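You operate a simulated robot arm through the tools that you are given. There is no shell and no other tool. Be economical: measure what you need, move in short steps, check, and stop when the job is done.

Carry out the task below with a simulated two-armed robot. There is one attempt and no reset: what you move stays moved.

## Task
Drop-test the beige tray's sample once and put it in the OK tray.
Fine: weight latched up again, swing plate back in.

Only the result counts: the job must be done as asked and must still hold three seconds after the hand-in. Knocking over, shifting, dropping, spilling or breaking anything else fails it.

## Robot
Two 7-joint arms with fingered hands on one trunk that stands fixed in place. Base frame: the origin is at the foot of the trunk, x ahead of it, y to its left, z up. Units: mm, rad, N and s.
The left shoulder is at [200, 135, 970], the right one opposite. Payload 4 kg a hand.
The tool frame of a hand sits at the grasp point between the pads (the TCP): z along the fingers, y along the line on which they close. The tips reach 25 mm beyond it. The gripper opens to 88 mm. The gripper's body begins 29 mm behind the TCP. The gripper is a hand of 4 fingers: y runs from the thumb to the fingers, the wrist lies at [-13, -106, -174] in the tool frame, and closing takes about 1.5 s.
Orientation is that of the tool frame in the base frame, as a unit quaternion [x, y, z, w]. With the fingers straight down and the wrist toward the robot, the tool's x, y and z point along [0, 1, 0], [1, 0, 0] and [0, 0, -1] of the base frame.

## Interface
- The arms move only by the tool send_rows. It takes "left_targets", "right_targets" or both (then of equal length, played together; a hand with none holds still); each is a list of rows, each an object (a shift or turn left out is 0, a gripper value left out holds the last) with "xyz": the shift along the tool's x, y, z in units of 300 mm (1.0 is 300 mm), a list of three; "dr": the turn, a rotation vector about the tool's x, y, z in units of 45 degrees (1.0 is 45 degrees), a list of three; "fingers": the finger opening in mm, from 0 to 88. In form: [{"xyz": [tx, ty, tz], "dr": [ax, ay, az], "fingers": fingers}, ...]. A call has 1 to 10 rows; each row is the pose to reach, as a shift and turn from the pose commanded when the call began, along the tool's axes at that moment. A call with a number of a shift or a turn outside -1 to 1 is refused whole. Rows are played at 5 a second. More than 50 mm and 0.15 rad between two rows, or a gripper value outside its range, and nothing of the call is played. Where a pose cannot be reached the arm comes as near as it can. A force on the tool above 90 N (or 10 N above the force at the start of the call, whichever is more), or a blocked arm, ends the call early, and 0.2 s more pass. The fingers move at their own pace (about 153 mm/s each) and stop on an object; they squeeze with about 31 N. The grip force told is the motor's: it shows also when the fingers shut on nothing. Time passes only in rows, and 0.2 s behind the last, so rows that repeat a pose let the fingers close. The reply holds the time, the measured pose of the TCP, the force on the tool along the base axes, the opening and the grip force, in the units named above and with some noise, with the torque about the TCP (base axes, N m) and any sound that the robot's microphone picked up.
- Cameras (640 x 400 px; columns grow to the right, rows downward): "scene" is now at [146.1, -1.3, 1580.8]; the picture's right is [-0.01, -1.00, 0.00], its down [-0.67, 0.00, -0.74] and it looks along [0.74, -0.00, -0.67] (base axes); focal length 327 px, centre (320, 200). "left" rides on the left gripper at [-64, -83, -98] in its tool frame; the picture's right is [-0.62, -0.37, 0.69], its down [0.71, -0.63, 0.30] and it looks along [0.32, 0.68, 0.65] (tool axes); focal length 265 px, centre (320, 200). "right" rides on the right gripper at [64, -83, -98] in its tool frame; the picture's right is [-0.62, 0.37, -0.69], its down [-0.71, -0.63, 0.30] and it looks along [-0.32, 0.68, 0.65] (tool axes); focal length 265 px, centre (320, 200). There is no depth. A picture from a camera that has moved, and an enlarged one, comes with that camera's place and axes in the base frame and with its lens.
- get_image(camera): a new picture of that camera. The clock stands still meanwhile.
- slide_trunk(by): slides the trunk up (or, below 0, down) by that many mm; the arms and the scene camera ride with it, the base frame stays. It gives what a move gives, with no picture.
- grasp_type(shape, hand): the hand has 4 fingers and takes this shape, open, in about a second: jaw (thumb against the fingers, like two jaws); tri (thumb and two fingers); tip (a fingertip pinch); poke (one finger out to press); point (the index stretched); flat (the hand flat); cup (the hand cupped); fist (a fist). The gripper value then closes the fingers along that shape, each until it touches; the sizes above hold for jaw. It gives what a move gives, with no picture.
- turn_head(pan, tilt): turns the head with the scene camera to pan (to the left, within 1.693 rad either way) and tilt (down, from -0.506 to 1.204), counted from straight ahead of the robot. It gives what a move gives.
- enlarge(camera, box): a new picture of the part [left, top, right, bottom] of that camera's present view, enlarged. The clock stands still meanwhile.
- job_done(): hands the job in; it is judged then, once.

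Work in short steps. Places have to be worked out from the pictures, the camera data and where the tool is seen: move nearer, look again, correct. Check each grasp and each placing, and mend what went wrong. You have 120 turns and 78 pictures in all, those below and enlarged ones among them. Open the grippers and draw the arms clear of the work before you hand the job in, unless the task says otherwise; then end with one line.

The tools are called after "Request:" as name(argument=value, ...) on one line, values as JSON. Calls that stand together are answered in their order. send_rows: Moves the arms, as the interface text tells. Its arguments: {"type":"object","properties":{"left_targets":{"type":"array"},"right_targets":{"type":"array"}},"required":[]} The other tools are called the same way: slide_trunk (by) slides the trunk up or down; grasp_type (shape, hand) gives the hand a shape; turn_head (pan, tilt) turns the head that bears the scene camera; get_image (camera) takes a picture; enlarge (camera, box) takes an enlarged picture of a part of a camera's view; job_done () hands the job in.

At the start:

```text
clock: 0.0
left_position: [488.5, 207.5, 1318.1]
left_ee_rot: [0.707, 0.707, 0.0, -0.001]
left_wrist_force: [0.6, 0.4, 0.3]
left_wrist_torque: [-0.01, 0.04, 0.04]
left_finger_gap: 87.6
left_finger_force: 0.0
left_shape: jaw
right_position: [443.6, -223.3, 1347.2]
right_ee_rot: [0.707, 0.707, 0.0, -0.001]
right_wrist_force: [0.3, -1.0, -0.2]
right_wrist_torque: [0.02, -0.01, -0.01]
right_finger_gap: 87.3
right_finger_force: 0.1
right_shape: jaw
trunk travel left (down, up): [-575.0, 195.0]
head pan, tilt: [-0.005, 0.731]
```

scene: 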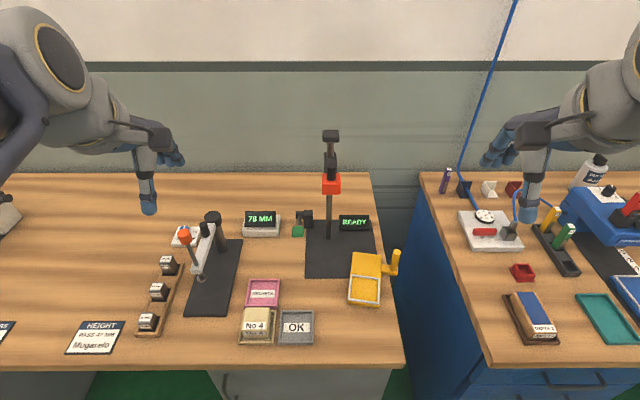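
right: 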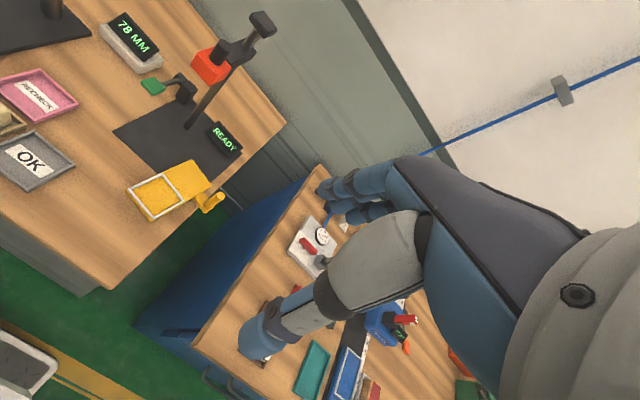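
left: 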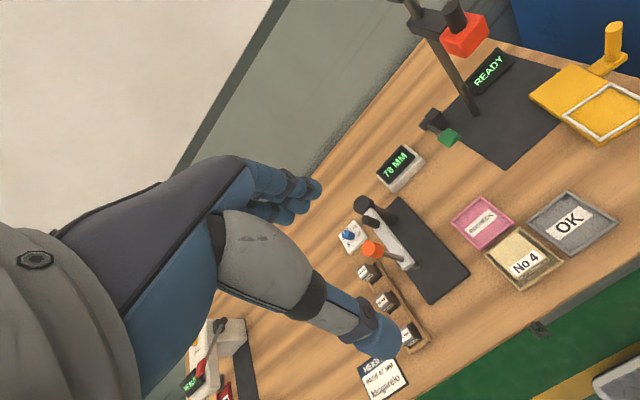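

I'll look closely at the drop tester and the trays first.

Request:
enlarge(camera="scene", box=[220, 120, 420, 245])

Request:
enlarge(camera="scene", box=[220, 235, 420, 360])

Request:
enlarge(camera="scene", box=[60, 200, 260, 360])

```text
3.20 times, centred on (320, 182) of scene
camera zoom: at [146.1, -1.3, 1580.8], right [-0.01, -1.0, 0.0], down [-0.67, 0.0, -0.74], along [0.74, 0.0, -0.67], focal length 1046 px, centre (320, 256)
```

zoom: 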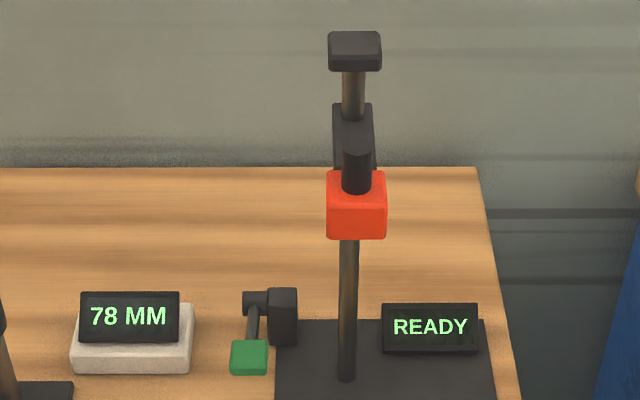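

```text
3.20 times, centred on (320, 298) of scene
camera zoom: at [146.1, -1.3, 1580.8], right [-0.01, -1.0, 0.0], down [-0.67, 0.0, -0.74], along [0.74, 0.0, -0.67], focal length 1046 px, centre (320, -112)
```

zoom: 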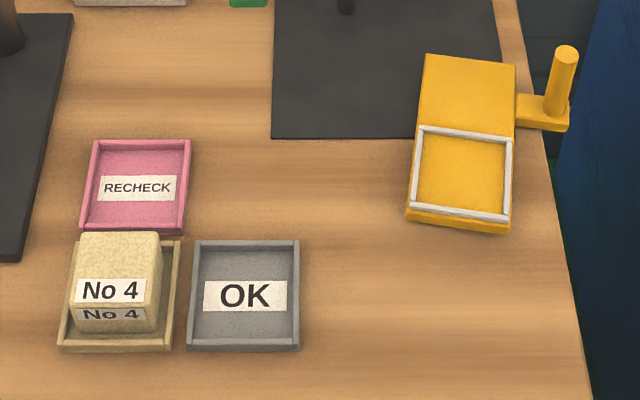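

```text
2.50 times, centred on (160, 280) of scene
camera zoom: at [146.1, -1.3, 1580.8], right [-0.01, -1.0, 0.0], down [-0.67, 0.0, -0.74], along [0.74, 0.0, -0.67], focal length 818 px, centre (720, 0)
```

zoom: 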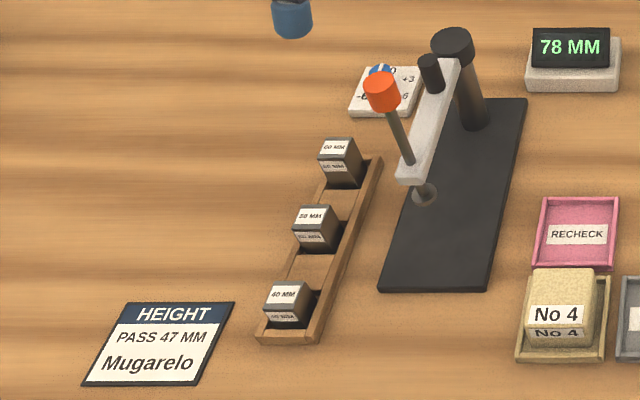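

The tester (weight on a post, green release, yellow swing plate swung out) is near x≈800, y≈-30. I'll bring the right hand nearer, yawed left, so its camera looks at the tester.

Request:
send_rows(right_targets=[{"xyz": [0, 0.06, 0.08], "dr": [0, 0, -0.16]}, {"xyz": [0, 0.12, 0.18], "dr": [0, 0, -0.32]}, {"xyz": [0, 0.18, 0.28], "dr": [0, 0, -0.48]}, {"xyz": [0, 0.22, 0.38], "dr": [0, 0, -0.64]}, {"xyz": [0, 0.26, 0.48], "dr": [0, 0, -0.8]}, {"xyz": [0, 0.3, 0.58], "dr": [0, 0, -0.96]}])

Request:
get_image(camera="right")

```text
clock: 1.4
left_position: [487.7, 208.2, 1316.4]
left_ee_rot: [0.707, 0.707, 0.0, 0.0]
left_wrist_force: [0.9, 0.6, 1.0]
left_wrist_torque: [0.02, 0.01, 0.02]
left_finger_gap: 87.7
left_finger_force: 0.0
left_shape: jaw
right_position: [532.6, -221.6, 1172.8]
right_ee_rot: [0.397, 0.918, 0.0, 0.0]
right_wrist_force: [0.1, 0.1, 0.7]
right_wrist_torque: [-0.01, -0.04, 0.03]
right_finger_gap: 87.3
right_finger_force: 0.0
right_shape: jaw
trunk travel left (down, up): [-575.0, 195.0]
head pan, tilt: [-0.005, 0.731]
```

```text
71 pictures are left
camera right: at [428.7, -232.3, 1271.8], right [0.69, -0.2, 0.69], down [0.03, -0.95, -0.3], along [0.72, 0.23, -0.65], focal length 265 px, centre (320, 200)
```

right: 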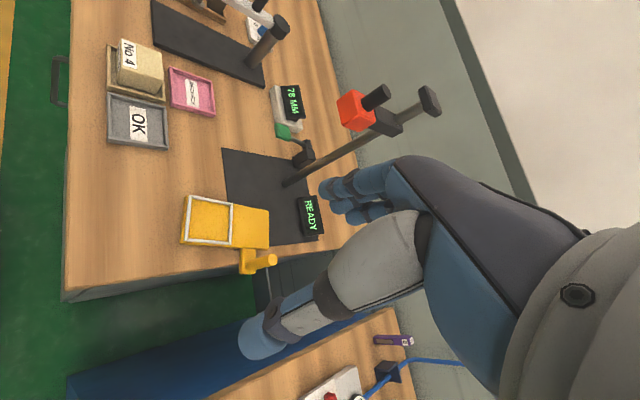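

Now an enlarged look at the tester from this side.

Request:
enlarge(camera="right", box=[170, 70, 450, 280])

Request:
enlarge(camera="scene", box=[270, 120, 410, 210])

Request:
enlarge(camera="scene", box=[280, 200, 410, 310])

```text
1.90 times, centred on (310, 175) of right
camera zoom: at [428.7, -232.3, 1271.8], right [0.69, -0.2, 0.69], down [0.03, -0.95, -0.3], along [0.72, 0.23, -0.65], focal length 506 px, centre (339, 248)
```

zoom: 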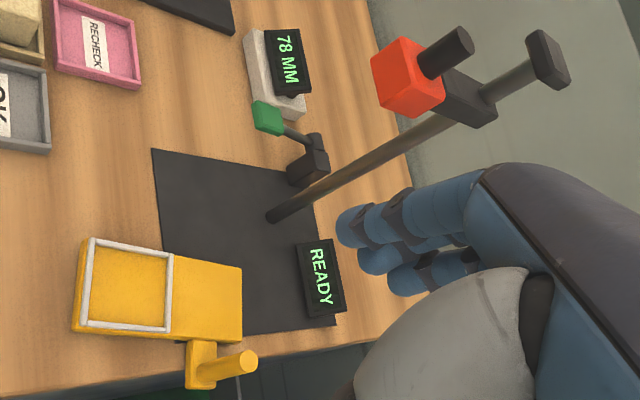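

```text
4.44 times, centred on (340, 165) of scene
camera zoom: at [145.8, -1.0, 1580.9], right [-0.01, -1.0, 0.0], down [-0.67, 0.0, -0.74], along [0.74, 0.0, -0.67], focal length 1454 px, centre (231, 356)
```

zoom: 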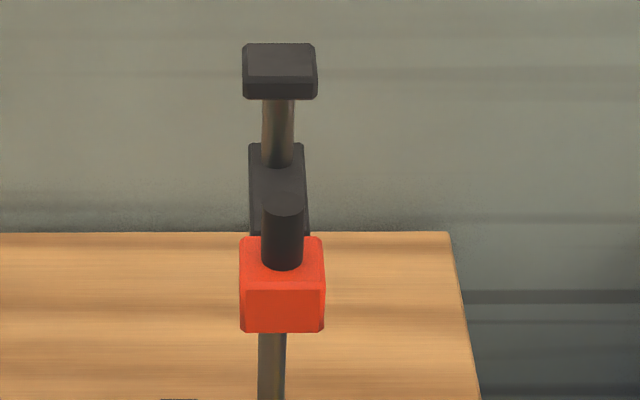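

```text
3.64 times, centred on (345, 255) of scene
camera zoom: at [145.8, -1.0, 1580.9], right [-0.01, -1.0, 0.0], down [-0.67, 0.0, -0.74], along [0.74, 0.0, -0.67], focal length 1189 px, centre (229, 0)
```

zoom: 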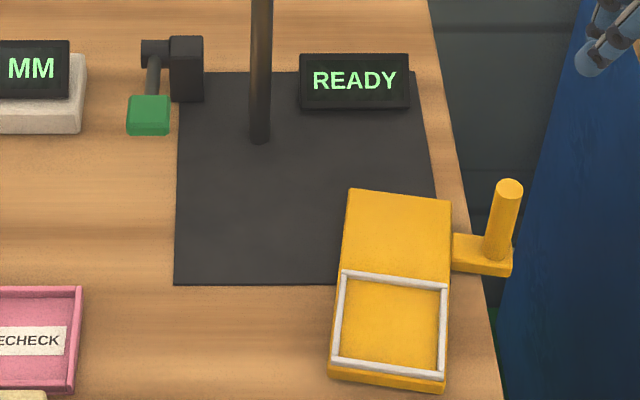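

Geometry so far: table z≈797, sample ≈(533,149), OK tray ≈(532,52), swung-out nest ≈(635,-118), weight ≈(744,-28) latched at z≈1075-1107, handle ≈(692,-207), release paddle ≈(790,64,874). Bring the left hand over the sample for a closer look.

Request:
send_rows(left_targets=[{"xyz": [-0.03, 0.02, 0.13]}, {"xyz": [-0.06, 0.04, 0.26]}, {"xyz": [-0.09, 0.06, 0.39]}, {"xyz": [-0.12, 0.08, 0.52]}, {"xyz": [-0.15, 0.1, 0.65]}, {"xyz": [-0.17, 0.12, 0.78]}, {"xyz": [-0.19, 0.14, 0.9]}, {"xyz": [-0.195, 0.15, 0.97]}])

Request:
get_image(camera="left")

Request:
get_image(camera="scene")

```text
clock: 3.4
left_position: [548.2, 240.3, 1062.9]
left_ee_rot: [0.612, 0.79, 0.023, 0.034]
left_wrist_force: [0.1, 0.7, -0.8]
left_wrist_torque: [-0.01, 0.01, -0.02]
left_finger_gap: 87.5
left_finger_force: 0.0
left_shape: jaw
left hand out of reach, approached as far as the arm can: row 6, 7, 8
right_position: [533.5, -222.7, 1173.7]
right_ee_rot: [0.397, 0.918, 0.0, 0.0]
right_wrist_force: [-0.8, 0.2, -0.4]
right_wrist_torque: [0.01, 0.01, -0.01]
right_finger_gap: 87.6
right_finger_force: 0.1
right_shape: jaw
trunk travel left (down, up): [-575.0, 195.0]
head pan, tilt: [-0.005, 0.731]
stopped in row 8 (left hand): the arm was blocked; the commanded pose is now the measured one
```

```text
67 pictures are left
camera left: at [476.5, 157.9, 1156.9], right [-0.14, -0.69, -0.7], down [-0.76, 0.53, -0.37], along [0.63, 0.48, -0.61], focal length 265 px, centre (320, 200)
```

left: 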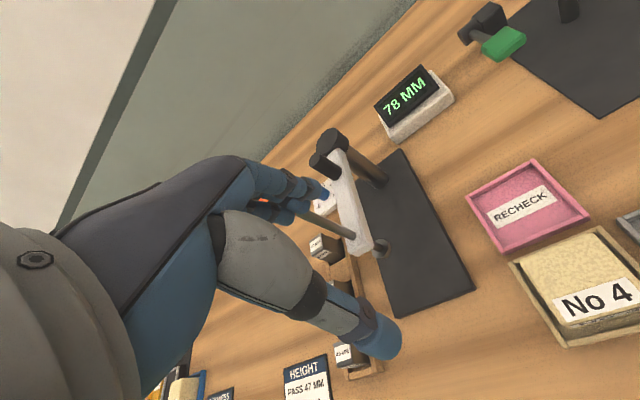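

```text
66 pictures are left
camera scene: at [146.1, -1.4, 1580.8], right [-0.01, -1.0, 0.0], down [-0.67, 0.0, -0.74], along [0.74, 0.0, -0.67], focal length 327 px, centre (320, 200)
```

scene: 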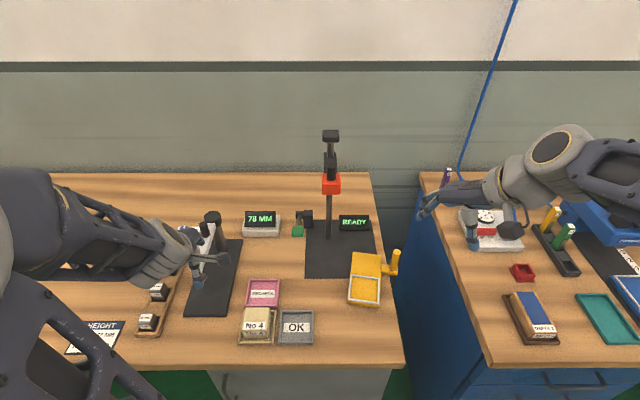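

The left arm is too folded here; the right hand reaches sample, OK tray, nest and tester well. I'll lift the left hand up and away to the left.

Request:
send_rows(left_targets=[{"xyz": [0, 0, -0.13]}, {"xyz": [0, 0, -0.26]}, {"xyz": [0.05, 0, -0.4]}, {"xyz": [0.12, 0.0, -0.54]}, {"xyz": [0.2, 0.0, -0.67]}, {"xyz": [0.3, 0.0, -0.78]}, {"xyz": [0.4, 0.0, -0.85]}])

Request:
send_rows(right_targets=[{"xyz": [0.1, 0.06, 0], "dr": [0, 0, 0.16]}, {"xyz": [0.2, 0.13, 0], "dr": [0, 0, 0.32]}, {"xyz": [0.3, 0.19, 0], "dr": [0, 0, 0.48]}, {"xyz": [0.4, 0.26, 0.05], "dr": [0, 0, 0.64]}, {"xyz": [0.5, 0.32, 0.1], "dr": [0, 0, 0.8]}, {"xyz": [0.6, 0.39, 0.15], "dr": [0, 0, 0.96]}, {"xyz": [0.7, 0.46, 0.2], "dr": [0, 0, 0.96]}, {"xyz": [0.78, 0.53, 0.25], "dr": [0, 0, 0.96]}])

Request:
get_image(camera="right")

```text
clock: 5.0
left_position: [497.6, 358.8, 1315.5]
left_ee_rot: [0.613, 0.789, 0.024, 0.033]
left_wrist_force: [-0.2, 0.1, -0.4]
left_wrist_torque: [0.0, 0.01, 0.01]
left_finger_gap: 87.8
left_finger_force: 0.0
left_shape: jaw
right_position: [533.6, -222.6, 1172.1]
right_ee_rot: [0.396, 0.918, 0.0, 0.0]
right_wrist_force: [0.4, -0.8, 0.1]
right_wrist_torque: [-0.03, 0.0, -0.04]
right_finger_gap: 87.5
right_finger_force: 0.1
right_shape: jaw
trunk travel left (down, up): [-575.0, 195.0]
head pan, tilt: [-0.005, 0.731]
```

```text
clock: 6.8
left_position: [497.9, 358.6, 1315.5]
left_ee_rot: [0.612, 0.79, 0.023, 0.033]
left_wrist_force: [-1.0, -0.2, -0.7]
left_wrist_torque: [0.05, -0.01, -0.03]
left_finger_gap: 87.5
left_finger_force: 0.1
left_shape: jaw
right_position: [489.5, 56.0, 1098.0]
right_ee_rot: [0.707, 0.707, 0.0, -0.001]
right_wrist_force: [-0.2, -0.2, -0.5]
right_wrist_torque: [0.0, 0.04, 0.03]
right_finger_gap: 87.9
right_finger_force: 0.0
right_shape: jaw
trunk travel left (down, up): [-575.0, 195.0]
head pan, tilt: [-0.005, 0.731]
```

```text
65 pictures are left
camera right: at [406.3, 121.4, 1198.0], right [0.37, -0.62, 0.69], down [-0.63, -0.71, -0.31], along [0.68, -0.33, -0.65], focal length 265 px, centre (320, 200)
```

right: 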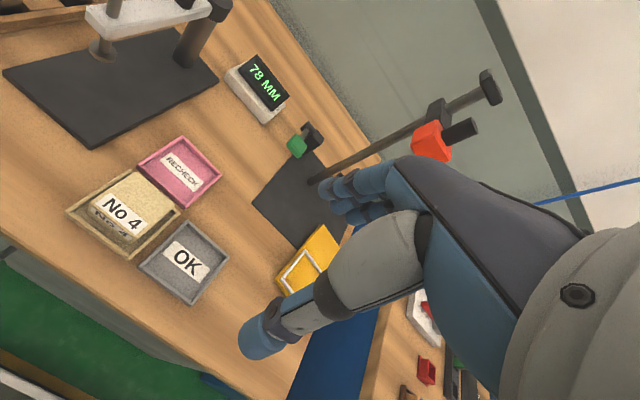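

Enlarge on the sample and trays from this viewpoint to measure.

Request:
enlarge(camera="right", box=[50, 120, 250, 320])

Request:
enlarge(camera="scene", box=[225, 270, 335, 350])

```text
2.00 times, centred on (150, 220) of right
camera zoom: at [406.3, 121.4, 1198.0], right [0.37, -0.62, 0.69], down [-0.63, -0.71, -0.31], along [0.68, -0.33, -0.65], focal length 531 px, centre (660, 160)
```

zoom: 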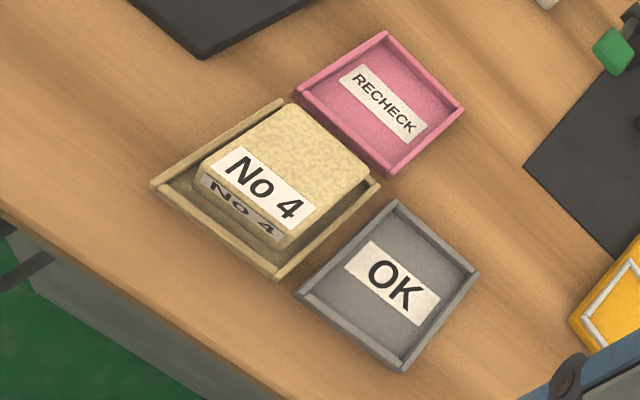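

```text
5.00 times, centred on (280, 310) of scene
camera zoom: at [146.1, -1.6, 1580.8], right [-0.01, -1.0, 0.0], down [-0.67, 0.0, -0.74], along [0.74, 0.0, -0.67], focal length 1635 px, centre (520, -350)
```

zoom: 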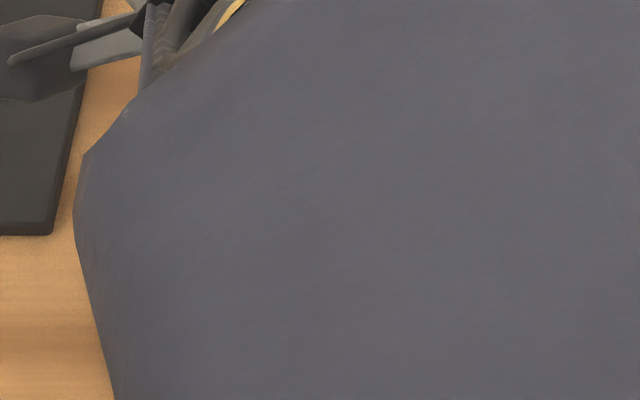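

Sample is ≈58×58 mm at (533,148), top z≈850. Move the open right hand over it at z≈920 and check.

Request:
send_rows(right_targets=[{"xyz": [0.1, 0.05, 0.05]}, {"xyz": [0.2, 0.1, 0.12]}, {"xyz": [0.3, 0.145, 0.2]}, {"xyz": [0.307, 0.145, 0.33]}, {"xyz": [0.307, 0.145, 0.46]}, {"xyz": [0.307, 0.145, 0.58]}])

Request:
get_image(camera="right")

```text
clock: 8.2
left_position: [493.4, 359.2, 1318.4]
left_ee_rot: [0.61, 0.791, 0.03, 0.041]
left_wrist_force: [-0.6, 0.4, 0.3]
left_wrist_torque: [0.01, -0.01, 0.02]
left_finger_gap: 87.7
left_finger_force: 0.0
left_shape: jaw
right_position: [536.8, 150.9, 936.5]
right_ee_rot: [0.713, 0.701, 0.014, -0.015]
right_wrist_force: [-0.8, -0.1, 0.5]
right_wrist_torque: [0.03, 0.01, -0.02]
right_finger_gap: 88.0
right_finger_force: 0.0
right_shape: jaw
trunk travel left (down, up): [-575.0, 195.0]
head pan, tilt: [-0.005, 0.731]
```

```text
62 pictures are left
camera right: at [455.1, 212.1, 1038.4], right [0.36, -0.65, 0.67], down [-0.64, -0.69, -0.33], along [0.68, -0.31, -0.67], focal length 265 px, centre (320, 200)
```

right: 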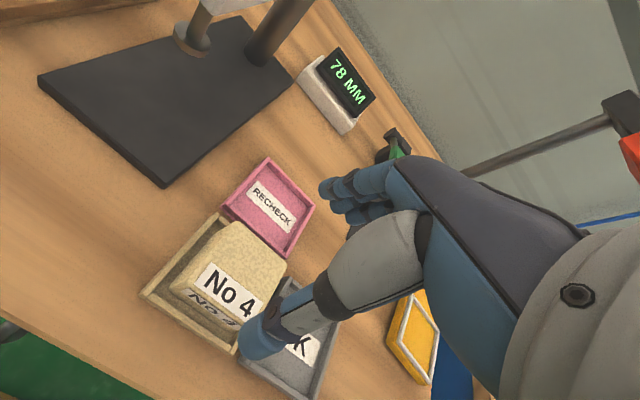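

The left hand shifted a little and the right orientation deviates slightly — possibly the arms touch. Check the scene.

Request:
get_image(camera="scene")

```text
61 pictures are left
camera scene: at [146.0, -1.5, 1580.8], right [-0.01, -1.0, 0.0], down [-0.67, 0.0, -0.74], along [0.74, 0.0, -0.67], focal length 327 px, centre (320, 200)
```

scene: 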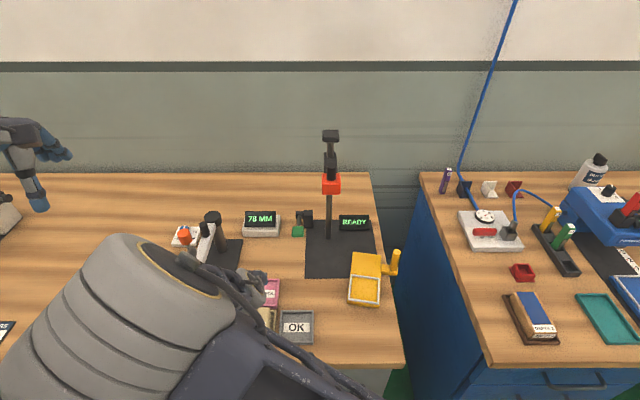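

The right arm folds across and presses on the left arm. I'll move the left hand well outward to the left to make room.

Request:
send_rows(left_targets=[{"xyz": [0.13, 0, 0]}, {"xyz": [0.26, 0, 0]}, {"xyz": [0.39, 0, 0]}, {"xyz": [0.52, 0, 0]}, {"xyz": [0.65, 0, 0]}, {"xyz": [0.75, 0, 0]}, {"xyz": [0.75, 0, 0]}])

Request:
enlarge(camera="scene", box=[0, 100, 400, 400])

```text
clock: 9.0
left_position: [467.0, 452.3, 1320.9]
left_ee_rot: [0.613, 0.788, 0.034, 0.045]
left_wrist_force: [-0.6, -0.6, 0.1]
left_wrist_torque: [-0.01, -0.02, 0.02]
left_finger_gap: 87.6
left_finger_force: 0.1
left_shape: jaw
right_position: [581.3, 76.0, 922.3]
right_ee_rot: [0.772, 0.635, -0.004, 0.006]
right_wrist_force: [-0.1, -0.5, 0.8]
right_wrist_torque: [0.02, -0.02, 0.02]
right_finger_gap: 88.0
right_finger_force: 0.0
right_shape: jaw
trunk travel left (down, up): [-575.0, 195.0]
head pan, tilt: [-0.005, 0.731]
stopped in row 3 (right hand): the arm was blocked; the commanded pose is now the measured one
```

```text
1.33 times, centred on (200, 250) of scene
camera zoom: at [145.8, -1.2, 1580.9], right [-0.01, -1.0, 0.0], down [-0.67, 0.0, -0.74], along [0.74, 0.0, -0.67], focal length 436 px, centre (480, 133)
```

zoom: 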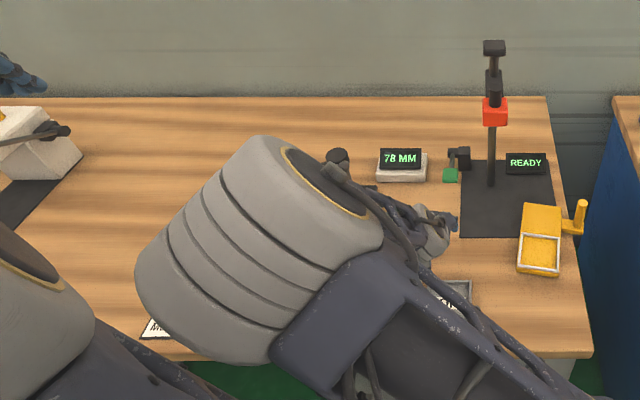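

The arms tangled a bit; I'll raise the right hand and take it back to the right.

Request:
send_rows(right_targets=[{"xyz": [0, 0, -0.13]}, {"xyz": [-0.05, 0, -0.26]}, {"xyz": [-0.13, 0, -0.38]}, {"xyz": [-0.26, 0, -0.46]}, {"xyz": [-0.4, 0, -0.52]}, {"xyz": [-0.55, 0, -0.56]}, {"xyz": [-0.7, 0, -0.6]}])

Request:
get_image(camera="scene")

```text
clock: 10.2
left_position: [454.9, 456.4, 1326.6]
left_ee_rot: [0.606, 0.793, 0.04, 0.057]
left_wrist_force: [-0.3, 1.0, 0.1]
left_wrist_torque: [0.0, 0.03, 0.0]
left_finger_gap: 87.9
left_finger_force: 0.2
left_shape: jaw
right_position: [575.9, -74.1, 1073.1]
right_ee_rot: [0.802, 0.589, -0.048, 0.087]
right_wrist_force: [-0.1, 0.1, -0.1]
right_wrist_torque: [0.01, 0.02, -0.02]
right_finger_gap: 88.0
right_finger_force: 0.1
right_shape: jaw
trunk travel left (down, up): [-575.0, 195.0]
head pan, tilt: [-0.005, 0.731]
stopped in row 5 (right hand): the arm was blocked; the commanded pose is now the measured one
```

```text
59 pictures are left
camera scene: at [146.2, -1.1, 1580.8], right [-0.01, -1.0, 0.0], down [-0.67, 0.0, -0.74], along [0.74, 0.0, -0.67], focal length 327 px, centre (320, 200)
```

scene: 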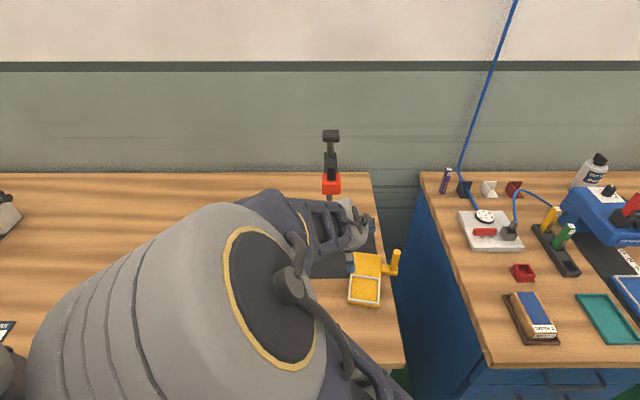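

The right elbow sits inward against the left arm. Move the left arm away further in small steps, keeping the right still.

Request:
send_rows(left_targets=[{"xyz": [0.13, 0, 0.0]}, {"xyz": [0.26, 0, 0]}, {"xyz": [0.39, 0, 0]}, {"xyz": [0.5, 0, 0]}])

Request:
turn_head(pan=0.3, tilt=1.15)

Request:
get_image(camera="scene")

```text
clock: 11.2
left_position: [421.6, 598.3, 1320.1]
left_ee_rot: [0.61, 0.789, 0.04, 0.058]
left_wrist_force: [-1.0, -1.2, -0.3]
left_wrist_torque: [0.0, -0.03, 0.02]
left_finger_gap: 87.6
left_finger_force: 0.0
left_shape: jaw
right_position: [574.8, -74.9, 1071.6]
right_ee_rot: [0.802, 0.589, -0.051, 0.087]
right_wrist_force: [0.2, 0.5, -0.7]
right_wrist_torque: [-0.01, -0.01, 0.02]
right_finger_gap: 88.0
right_finger_force: 0.0
right_shape: jaw
trunk travel left (down, up): [-575.0, 195.0]
head pan, tilt: [-0.005, 0.731]
```

```text
clock: 12.0
left_position: [420.9, 598.6, 1320.5]
left_ee_rot: [0.61, 0.79, 0.04, 0.058]
left_wrist_force: [0.0, 0.4, 0.1]
left_wrist_torque: [-0.01, 0.0, 0.02]
left_finger_gap: 87.7
left_finger_force: 0.1
left_shape: jaw
right_position: [574.9, -75.5, 1071.5]
right_ee_rot: [0.802, 0.589, -0.05, 0.086]
right_wrist_force: [-0.6, 0.7, 0.5]
right_wrist_torque: [0.0, 0.0, 0.03]
right_finger_gap: 87.8
right_finger_force: 0.1
right_shape: jaw
trunk travel left (down, up): [-575.0, 195.0]
head pan, tilt: [0.3, 1.15]
```

```text
58 pictures are left
camera scene: at [119.4, 16.9, 1550.4], right [0.3, -0.96, 0.0], down [-0.87, -0.27, -0.41], along [0.39, 0.12, -0.91], focal length 327 px, centre (320, 200)
```

scene: 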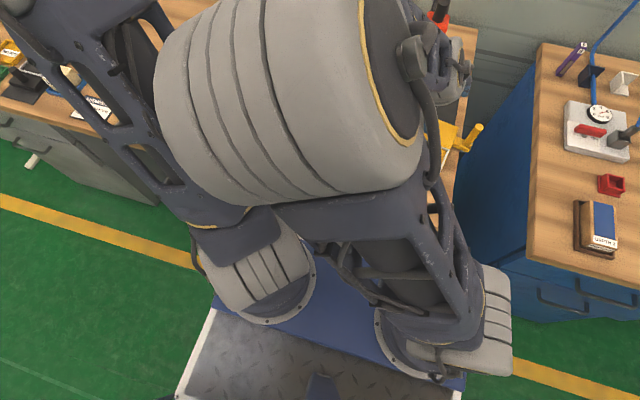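

The right elbow is turned inward. I'll draw the hand out to the right and up, turning it so the forearm comes from the right.

Request:
send_rows(right_targets=[{"xyz": [-0.13, 0, -0.04], "dr": [0, 0.02, -0.12]}, {"xyz": [-0.26, 0, -0.08], "dr": [0, 0.05, -0.24]}, {"xyz": [-0.39, 0, -0.11], "dr": [-0.01, 0.07, -0.36]}, {"xyz": [-0.52, -0.01, -0.14], "dr": [-0.01, 0.1, -0.48]}, {"xyz": [-0.65, -0.02, -0.17], "dr": [-0.015, 0.12, -0.6]}, {"xyz": [-0.77, -0.03, -0.2], "dr": [-0.02, 0.15, -0.72]}, {"xyz": [-0.89, -0.03, -0.23], "dr": [-0.02, 0.17, -0.84]}, {"xyz": [-1.0, -0.03, -0.25], "dr": [-0.022, 0.19, -0.95]}])

Request:
get_image(camera="scene")

```text
clock: 13.8
left_position: [421.0, 599.1, 1320.7]
left_ee_rot: [0.609, 0.79, 0.041, 0.057]
left_wrist_force: [0.1, 0.1, 0.4]
left_wrist_torque: [-0.01, 0.0, -0.01]
left_finger_gap: 87.8
left_finger_force: 0.0
left_shape: jaw
right_position: [473.0, -338.4, 1197.9]
right_ee_rot: [0.533, 0.846, -0.016, 0.026]
right_wrist_force: [0.3, 0.9, 0.3]
right_wrist_torque: [-0.02, 0.0, -0.01]
right_finger_gap: 87.9
right_finger_force: 0.0
right_shape: jaw
trunk travel left (down, up): [-575.0, 195.0]
head pan, tilt: [0.3, 1.15]
```

```text
57 pictures are left
camera scene: at [119.4, 17.2, 1550.4], right [0.3, -0.96, 0.0], down [-0.87, -0.27, -0.41], along [0.39, 0.12, -0.91], focal length 327 px, centre (320, 200)
```

scene: 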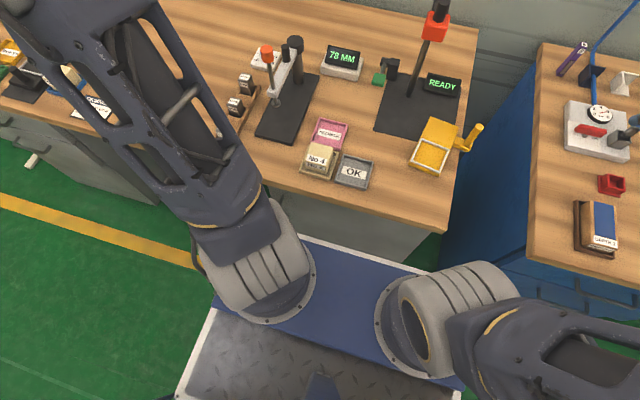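

Elbow is now outside, with the whole scene visible from above. I'll approach with the hand turned so the wrist stays to the right (closing along y).

Request:
send_rows(right_targets=[{"xyz": [0.115, 0.07, 0], "dr": [0, 0.01, -0.14]}, {"xyz": [0.23, 0.14, 0], "dr": [-0.01, 0.02, -0.28]}, {"xyz": [0.345, 0.21, 0], "dr": [-0.01, 0.02, -0.42]}, {"xyz": [0.46, 0.28, 0.03], "dr": [-0.02, 0.03, -0.56]}, {"xyz": [0.575, 0.345, 0.06], "dr": [-0.02, 0.04, -0.7]}, {"xyz": [0.69, 0.41, 0.09], "dr": [-0.03, 0.05, -0.84]}, {"xyz": [0.807, 0.48, 0.11], "dr": [-0.03, 0.05, -0.97]}])

Request:
get_image(camera="scene")

```text
clock: 15.4
left_position: [421.7, 596.8, 1320.5]
left_ee_rot: [0.611, 0.789, 0.041, 0.058]
left_wrist_force: [-0.7, 0.5, 0.8]
left_wrist_torque: [0.03, 0.0, -0.02]
left_finger_gap: 87.7
left_finger_force: 0.1
left_shape: jaw
right_position: [499.1, -60.4, 1151.4]
right_ee_rot: [0.18, 0.984, -0.005, 0.009]
right_wrist_force: [-0.4, -0.5, 0.8]
right_wrist_torque: [0.01, 0.0, -0.03]
right_finger_gap: 88.0
right_finger_force: 0.0
right_shape: jaw
trunk travel left (down, up): [-575.0, 195.0]
head pan, tilt: [0.3, 1.15]
```

```text
56 pictures are left
camera scene: at [119.1, 16.5, 1550.4], right [0.3, -0.96, 0.0], down [-0.87, -0.27, -0.41], along [0.39, 0.12, -0.91], focal length 327 px, centre (320, 200)
```

scene: 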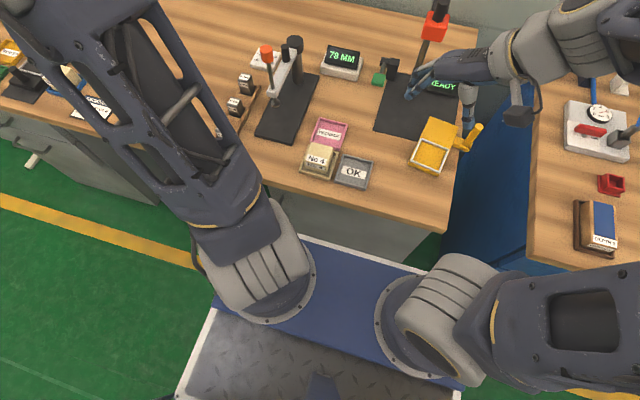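

Good posture. Now move over the sample at z≈960 with the final 90° orientation.

Request:
send_rows(right_targets=[{"xyz": [0.03, 0.14, 0.06], "dr": [0, 0.005, -0.1]}, {"xyz": [0.06, 0.28, 0.12], "dr": [0, 0.01, -0.2]}, {"xyz": [0.09, 0.41, 0.19], "dr": [-0.01, 0.015, -0.3]}, {"xyz": [0.12, 0.54, 0.28], "dr": [-0.01, 0.02, -0.4]}, {"xyz": [0.15, 0.64, 0.39], "dr": [-0.013, 0.023, -0.461]}, {"xyz": [0.152, 0.689, 0.51], "dr": [-0.013, 0.023, -0.461]}, {"xyz": [0.152, 0.689, 0.626], "dr": [-0.013, 0.023, -0.461]}])

Request:
get_image(camera="scene")

Request:
get_image(camera="right")

```text
clock: 17.0
left_position: [421.7, 599.4, 1320.6]
left_ee_rot: [0.61, 0.79, 0.04, 0.057]
left_wrist_force: [-0.9, 0.3, 0.4]
left_wrist_torque: [0.0, 0.02, -0.02]
left_finger_gap: 87.6
left_finger_force: 0.1
left_shape: jaw
right_position: [533.0, 147.4, 962.2]
right_ee_rot: [0.0, 1.0, 0.001, 0.0]
right_wrist_force: [-0.3, -0.1, 0.0]
right_wrist_torque: [0.01, 0.0, -0.02]
right_finger_gap: 87.8
right_finger_force: 0.1
right_shape: jaw
trunk travel left (down, up): [-575.0, 195.0]
head pan, tilt: [0.3, 1.15]
```

```text
55 pictures are left
camera scene: at [119.0, 16.8, 1550.4], right [0.3, -0.96, 0.0], down [-0.87, -0.27, -0.41], along [0.39, 0.12, -0.91], focal length 327 px, centre (320, 200)
```

scene: 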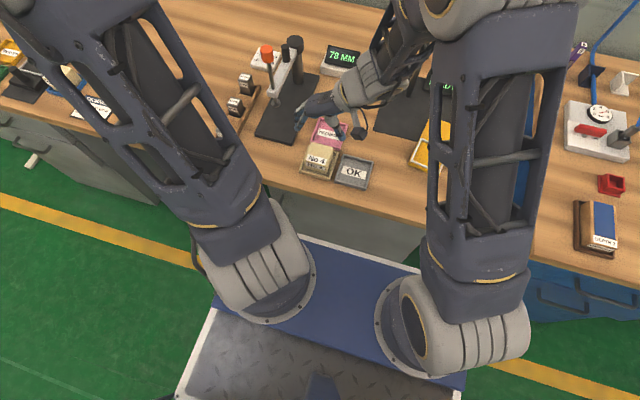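

```text
54 pictures are left
camera right: at [468.8, 64.1, 1060.7], right [0.62, 0.37, 0.69], down [0.71, -0.63, -0.31], along [0.33, 0.68, -0.65], focal length 265 px, centre (320, 200)
```

right: 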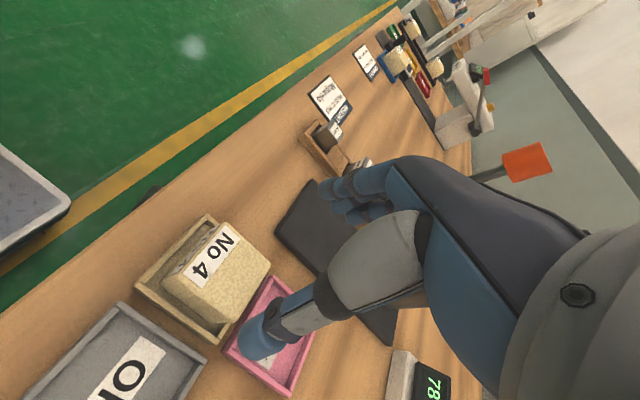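

Enlarge on the sample for a precise centre before descending.

Request:
enlarge(camera="right", box=[110, 190, 310, 350])

Request:
enlarge(camera="scene", box=[280, 90, 400, 200])

```text
2.50 times, centred on (210, 270) of right
camera zoom: at [468.8, 64.1, 1060.7], right [0.62, 0.37, 0.69], down [0.71, -0.63, -0.31], along [0.33, 0.68, -0.65], focal length 664 px, centre (595, 25)
```

zoom: 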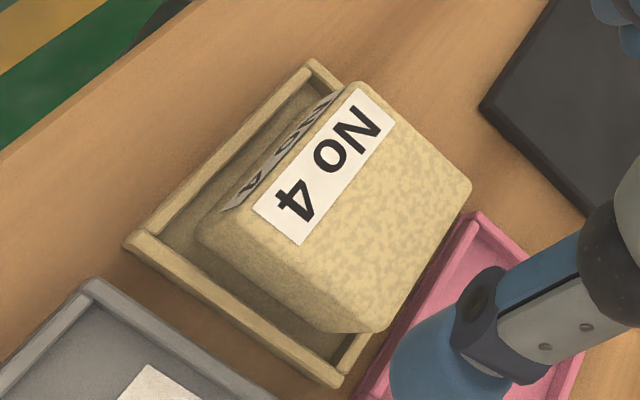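

```text
3.64 times, centred on (340, 145) of scene
camera zoom: at [119.0, 16.8, 1550.4], right [0.3, -0.96, 0.0], down [-0.87, -0.27, -0.41], along [0.39, 0.12, -0.91], focal length 1189 px, centre (247, 400)
```

zoom: 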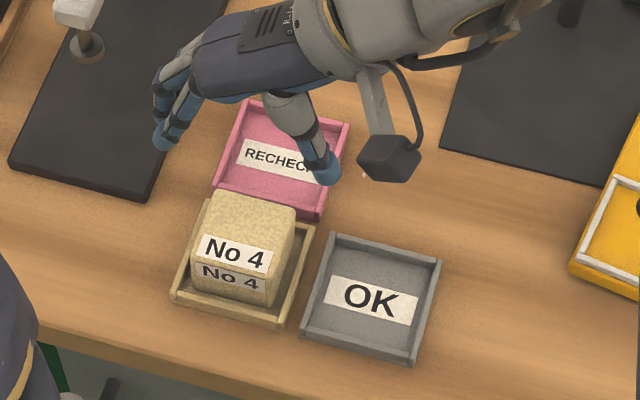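

Sample centre ≈(533,147); I'm aligned. Descend to z≈848 in steps.

Request:
send_rows(right_targets=[{"xyz": [0, 0, 0.12]}, {"xyz": [0, 0, 0.22]}, {"xyz": [0, 0, 0.3]}, {"xyz": [0, 0, 0.36]}, {"xyz": [0, 0, 0.38]}])

Request:
get_image(camera="right")

Request:
enlarge(camera="scene", box=[280, 90, 400, 200])

```text
clock: 18.2
left_position: [421.4, 598.5, 1319.9]
left_ee_rot: [0.61, 0.789, 0.041, 0.058]
left_wrist_force: [-0.2, 0.2, 0.1]
left_wrist_torque: [-0.02, -0.03, 0.02]
left_finger_gap: 87.7
left_finger_force: 0.0
left_shape: jaw
right_position: [533.4, 147.3, 847.6]
right_ee_rot: [0.001, 1.0, 0.001, 0.0]
right_wrist_force: [0.4, -0.4, 0.9]
right_wrist_torque: [0.01, -0.01, 0.0]
right_finger_gap: 87.7
right_finger_force: 0.0
right_shape: jaw
trunk travel left (down, up): [-575.0, 195.0]
head pan, tilt: [0.3, 1.15]
```

```text
51 pictures are left
camera right: at [469.4, 64.2, 946.2], right [0.62, 0.37, 0.69], down [0.71, -0.63, -0.31], along [0.33, 0.68, -0.65], focal length 265 px, centre (320, 200)
```

right: 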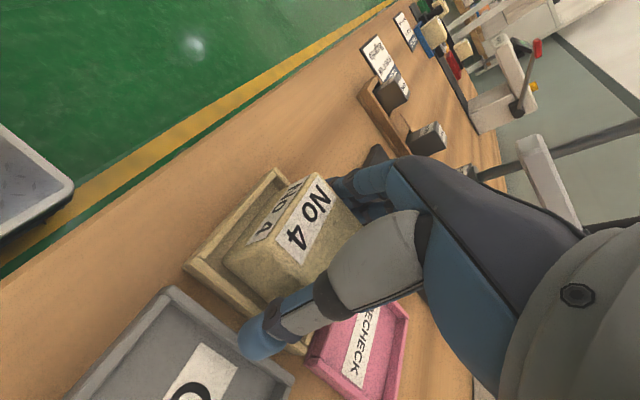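

```text
3.64 times, centred on (340, 145) of scene
camera zoom: at [119.3, 16.8, 1550.4], right [0.3, -0.96, 0.0], down [-0.87, -0.27, -0.41], along [0.39, 0.12, -0.91], focal length 1189 px, centre (247, 400)
```

zoom: 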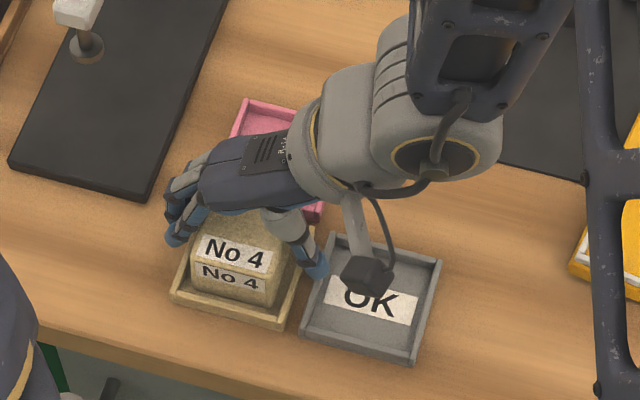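

Fingers straddle the sample. Close.

Request:
send_rows(right_targets=[{"fingers": 0}, {"fingers": 0}, {"fingers": 0}, {"fingers": 0}, {"fingers": 0}, {"fingers": 0}, {"fingers": 0}])

Request:
enlarge(camera="right", box=[160, 120, 440, 360])

```text
clock: 19.8
left_position: [420.6, 597.5, 1319.0]
left_ee_rot: [0.61, 0.79, 0.04, 0.058]
left_wrist_force: [-0.1, -0.4, -0.1]
left_wrist_torque: [0.01, 0.01, -0.02]
left_finger_gap: 87.9
left_finger_force: 0.1
left_shape: jaw
right_position: [534.5, 147.4, 847.5]
right_ee_rot: [0.001, 1.0, 0.001, 0.0]
right_wrist_force: [-0.5, -0.1, 0.1]
right_wrist_torque: [0.02, -0.02, -0.02]
right_finger_gap: 53.7
right_finger_force: 30.7
right_shape: jaw
trunk travel left (down, up): [-575.0, 195.0]
head pan, tilt: [0.3, 1.15]
```

```text
1.67 times, centred on (300, 240) of right
camera zoom: at [469.4, 64.1, 946.4], right [0.62, 0.37, 0.69], down [0.71, -0.63, -0.31], along [0.33, 0.68, -0.65], focal length 442 px, centre (353, 133)
```

zoom: 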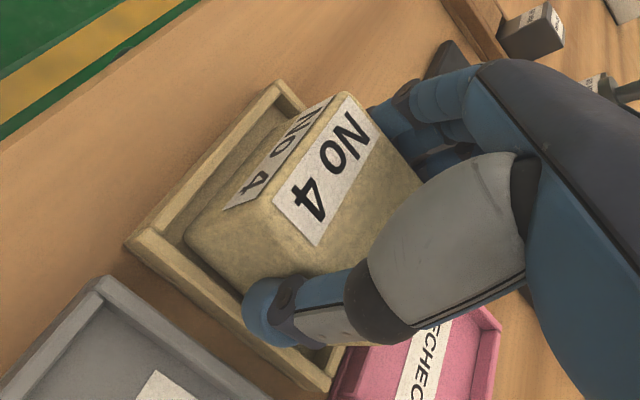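

Gripped (gap 53.7). Lift 110 mm and check the hold.

Request:
send_rows(right_targets=[{"xyz": [0, 0, -0.06]}, {"xyz": [0, 0, -0.15]}, {"xyz": [0, 0, -0.27]}, {"xyz": [0, 0, -0.37]}])

Request:
enlarge(camera="right", box=[160, 120, 440, 360])

Request:
enlarge(camera="scene", box=[260, 70, 500, 220])

```text
clock: 20.8
left_position: [420.4, 599.5, 1319.9]
left_ee_rot: [0.61, 0.789, 0.04, 0.058]
left_wrist_force: [0.8, -0.2, -0.8]
left_wrist_torque: [0.04, -0.03, -0.03]
left_finger_gap: 87.9
left_finger_force: 0.0
left_shape: jaw
right_position: [533.1, 147.2, 959.0]
right_ee_rot: [0.0, 1.0, 0.0, 0.0]
right_wrist_force: [0.2, 0.1, -0.2]
right_wrist_torque: [-0.04, 0.01, -0.01]
right_finger_gap: 53.5
right_finger_force: 31.4
right_shape: jaw
trunk travel left (down, up): [-575.0, 195.0]
head pan, tilt: [0.3, 1.15]
```

```text
1.67 times, centred on (300, 240) of right
camera zoom: at [468.5, 64.3, 1057.8], right [0.62, 0.37, 0.69], down [0.71, -0.63, -0.31], along [0.33, 0.68, -0.65], focal length 442 px, centre (353, 133)
```

zoom: 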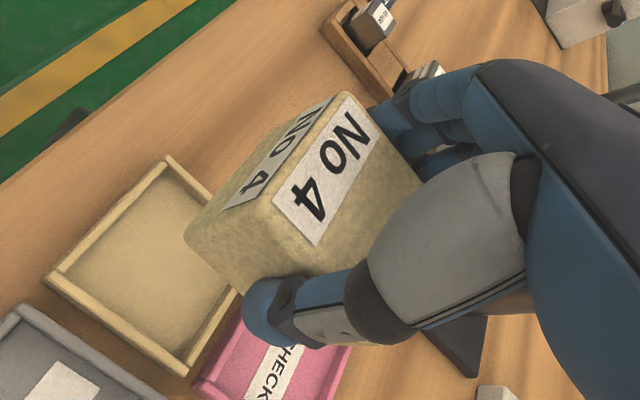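

```text
2.67 times, centred on (380, 145) of scene
camera zoom: at [119.6, 17.0, 1550.3], right [0.3, -0.96, 0.0], down [-0.87, -0.27, -0.41], along [0.39, 0.12, -0.91], focal length 872 px, centre (160, 347)
```

zoom: 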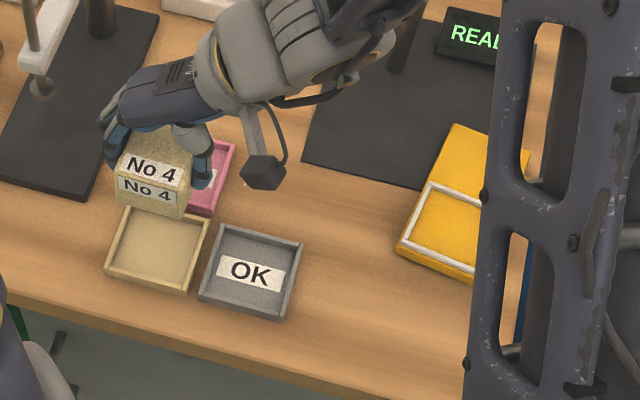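

Sample held level, bottom ≈41 mm below TCP. Nest centre ≈(633,-120), turned ≈10° clockwise. Carry the sample above it.

Request:
send_rows(right_targets=[{"xyz": [-0.04, -0.12, 0], "dr": [0, 0, 0.03]}, {"xyz": [-0.08, -0.24, 0], "dr": [0, 0, 0.06]}, {"xyz": [-0.12, -0.36, 0], "dr": [0, 0, 0.09]}, {"xyz": [-0.17, -0.48, 0], "dr": [0, 0, 0.12]}, {"xyz": [-0.21, -0.6, 0], "dr": [0, 0, 0.15]}, {"xyz": [-0.26, -0.72, 0], "dr": [0, 0, 0.18]}, {"xyz": [-0.3, -0.82, 0], "dr": [0, 0, 0.21]}, {"xyz": [-0.333, -0.89, 0], "dr": [0, 0, 0.22]}])

Request:
get_image(camera="right")

Request:
get_image(camera="scene")

```text
clock: 22.6
left_position: [420.4, 599.4, 1320.3]
left_ee_rot: [0.61, 0.789, 0.041, 0.058]
left_wrist_force: [0.0, -0.2, 0.0]
left_wrist_torque: [-0.02, 0.0, 0.0]
left_finger_gap: 87.9
left_finger_force: 0.0
left_shape: jaw
right_position: [632.9, -120.8, 959.4]
right_ee_rot: [0.086, 0.996, 0.001, 0.0]
right_wrist_force: [0.4, 0.3, -1.0]
right_wrist_torque: [-0.04, 0.01, 0.03]
right_finger_gap: 53.6
right_finger_force: 31.4
right_shape: jaw
trunk travel left (down, up): [-575.0, 195.0]
head pan, tilt: [0.3, 1.15]
```

```text
46 pictures are left
camera right: at [555.7, -191.4, 1057.5], right [0.67, 0.25, 0.69], down [0.59, -0.74, -0.31], along [0.44, 0.62, -0.65], focal length 265 px, centre (320, 200)
```

right: 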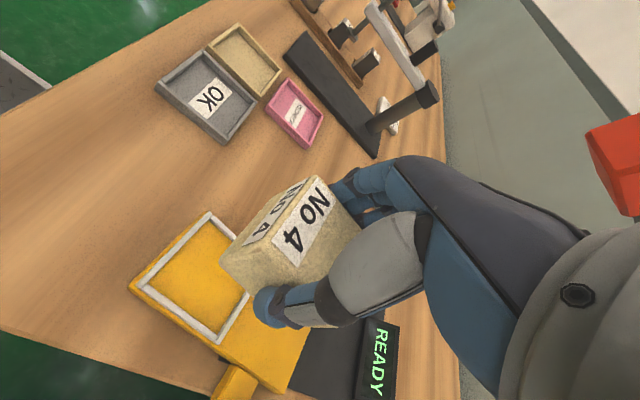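

```text
45 pictures are left
camera scene: at [119.3, 17.1, 1550.4], right [0.3, -0.96, 0.0], down [-0.87, -0.27, -0.41], along [0.39, 0.12, -0.91], focal length 327 px, centre (320, 200)
```

scene: 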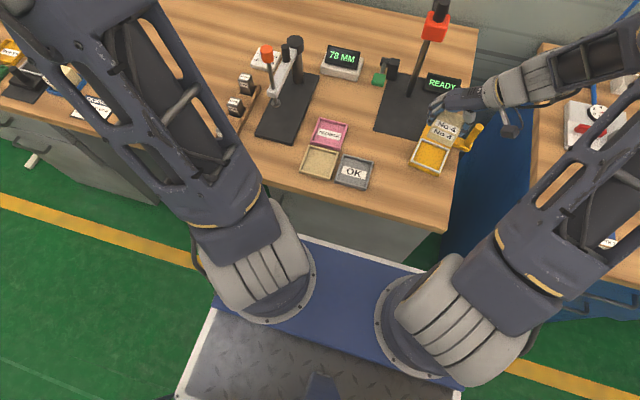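

Nest refined to ≈(635,-119). Shift 2 mm and descend to just above the frame, then look.

Request:
send_rows(right_targets=[{"xyz": [-0.007, 0.004, 0.08]}, {"xyz": [-0.007, 0.004, 0.18]}, {"xyz": [-0.007, 0.004, 0.25]}, {"xyz": [-0.007, 0.004, 0.27]}])

Request:
enlarge(camera="right", box=[140, 140, 400, 380])

Request:
enlarge(camera="scene", box=[370, 80, 500, 190])

```text
clock: 23.6
left_position: [422.2, 598.3, 1320.9]
left_ee_rot: [0.61, 0.79, 0.041, 0.058]
left_wrist_force: [0.4, -0.6, -0.2]
left_wrist_torque: [0.02, -0.01, 0.01]
left_finger_gap: 87.9
left_finger_force: 0.0
left_shape: jaw
right_position: [634.7, -118.6, 878.4]
right_ee_rot: [0.087, 0.996, 0.001, 0.0]
right_wrist_force: [-0.4, -0.3, -0.3]
right_wrist_torque: [0.01, -0.01, -0.01]
right_finger_gap: 53.3
right_finger_force: 31.1
right_shape: jaw
trunk travel left (down, up): [-575.0, 195.0]
head pan, tilt: [0.3, 1.15]
```

```text
1.67 times, centred on (270, 260) of right
camera zoom: at [557.9, -189.3, 976.0], right [0.67, 0.25, 0.69], down [0.59, -0.74, -0.3], along [0.44, 0.62, -0.65], focal length 442 px, centre (403, 100)
```

zoom: 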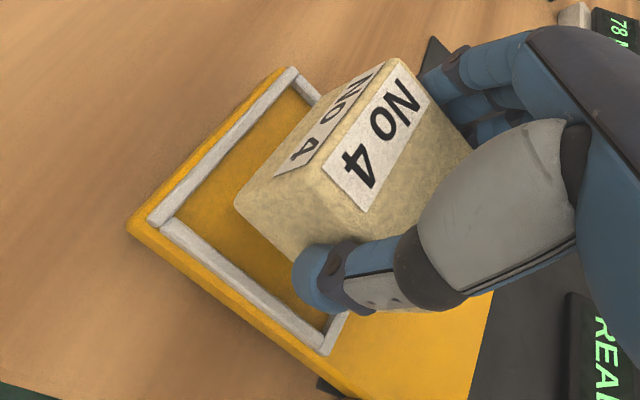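

```text
3.64 times, centred on (435, 135) of scene
camera zoom: at [119.3, 16.9, 1550.4], right [0.3, -0.96, 0.0], down [-0.87, -0.27, -0.41], along [0.39, 0.12, -0.91], focal length 1189 px, centre (-98, 436)
```

zoom: 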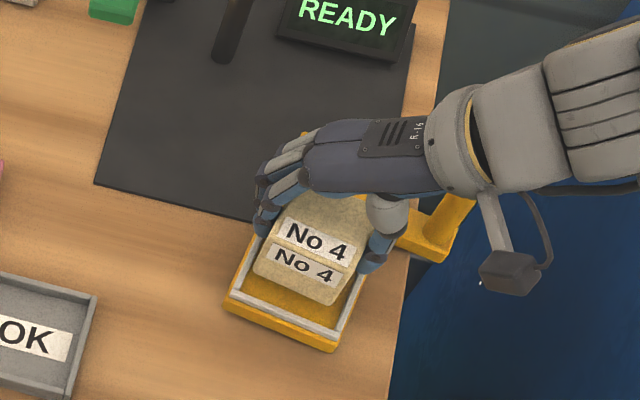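

Aligned over the nest. Lower in small steps, watching force.

Request:
send_rows(right_targets=[{"xyz": [0, 0, 0.02]}, {"xyz": [0, 0, 0.035]}, {"xyz": [0, 0, 0.045]}, {"xyz": [0, 0, 0.055]}])

Request:
enlarge(camera="right", box=[140, 140, 400, 380])

```text
clock: 24.6
left_position: [421.4, 597.4, 1320.3]
left_ee_rot: [0.61, 0.79, 0.041, 0.057]
left_wrist_force: [0.4, -0.3, -0.4]
left_wrist_torque: [0.0, 0.01, 0.03]
left_finger_gap: 87.6
left_finger_force: 0.1
left_shape: jaw
right_position: [634.1, -118.2, 862.1]
right_ee_rot: [0.087, 0.996, 0.002, 0.0]
right_wrist_force: [-1.9, -0.1, 15.0]
right_wrist_torque: [-0.03, 0.05, 0.02]
right_finger_gap: 53.0
right_finger_force: 30.4
right_shape: jaw
trunk travel left (down, up): [-575.0, 195.0]
head pan, tilt: [0.3, 1.15]
```

```text
1.67 times, centred on (270, 260) of right
camera zoom: at [558.0, -189.4, 960.5], right [0.67, 0.25, 0.69], down [0.6, -0.74, -0.31], along [0.44, 0.62, -0.65], focal length 442 px, centre (403, 100)
```

zoom: 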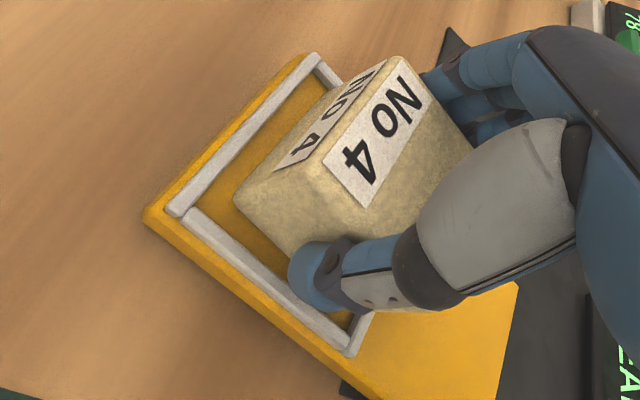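

Contact at z=862, but the sample seems ~4 mm too far back and left in the nest and may sit on the frame. Raise 4 mm, shift 4 mm toward front and right, and lower again to compare the contact height.

Request:
send_rows(right_targets=[{"xyz": [0, 0, -0.015]}, {"xyz": [0.013, -0.013, -0.015]}, {"xyz": [0.013, -0.013, 0.0]}, {"xyz": [0.013, -0.013, 0.007]}, {"xyz": [0.013, -0.013, 0.014]}])

Request:
enlarge(camera="right", box=[140, 140, 400, 380])

```text
clock: 25.8
left_position: [421.3, 598.9, 1321.1]
left_ee_rot: [0.61, 0.79, 0.041, 0.057]
left_wrist_force: [0.5, -0.5, 0.1]
left_wrist_torque: [0.01, 0.01, 0.01]
left_finger_gap: 87.8
left_finger_force: 0.1
left_shape: jaw
right_position: [632.4, -121.6, 860.3]
right_ee_rot: [0.086, 0.996, 0.003, 0.002]
right_wrist_force: [-1.1, 0.1, 45.5]
right_wrist_torque: [-0.04, 0.02, -0.02]
right_finger_gap: 52.8
right_finger_force: 31.0
right_shape: jaw
trunk travel left (down, up): [-575.0, 195.0]
head pan, tilt: [0.3, 1.15]
```

```text
1.67 times, centred on (270, 260) of right
camera zoom: at [553.9, -192.3, 958.1], right [0.67, 0.25, 0.7], down [0.6, -0.74, -0.3], along [0.44, 0.62, -0.65], focal length 442 px, centre (403, 100)
```

zoom: 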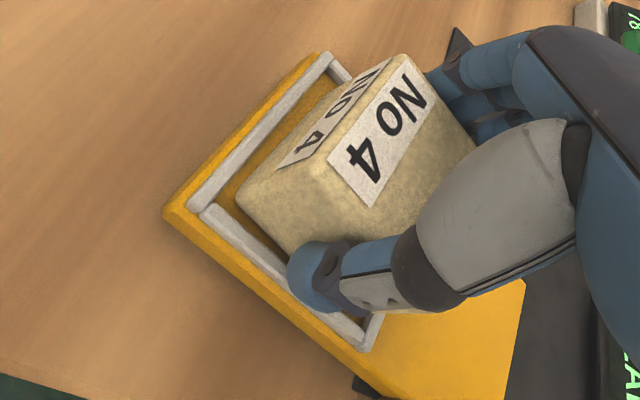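

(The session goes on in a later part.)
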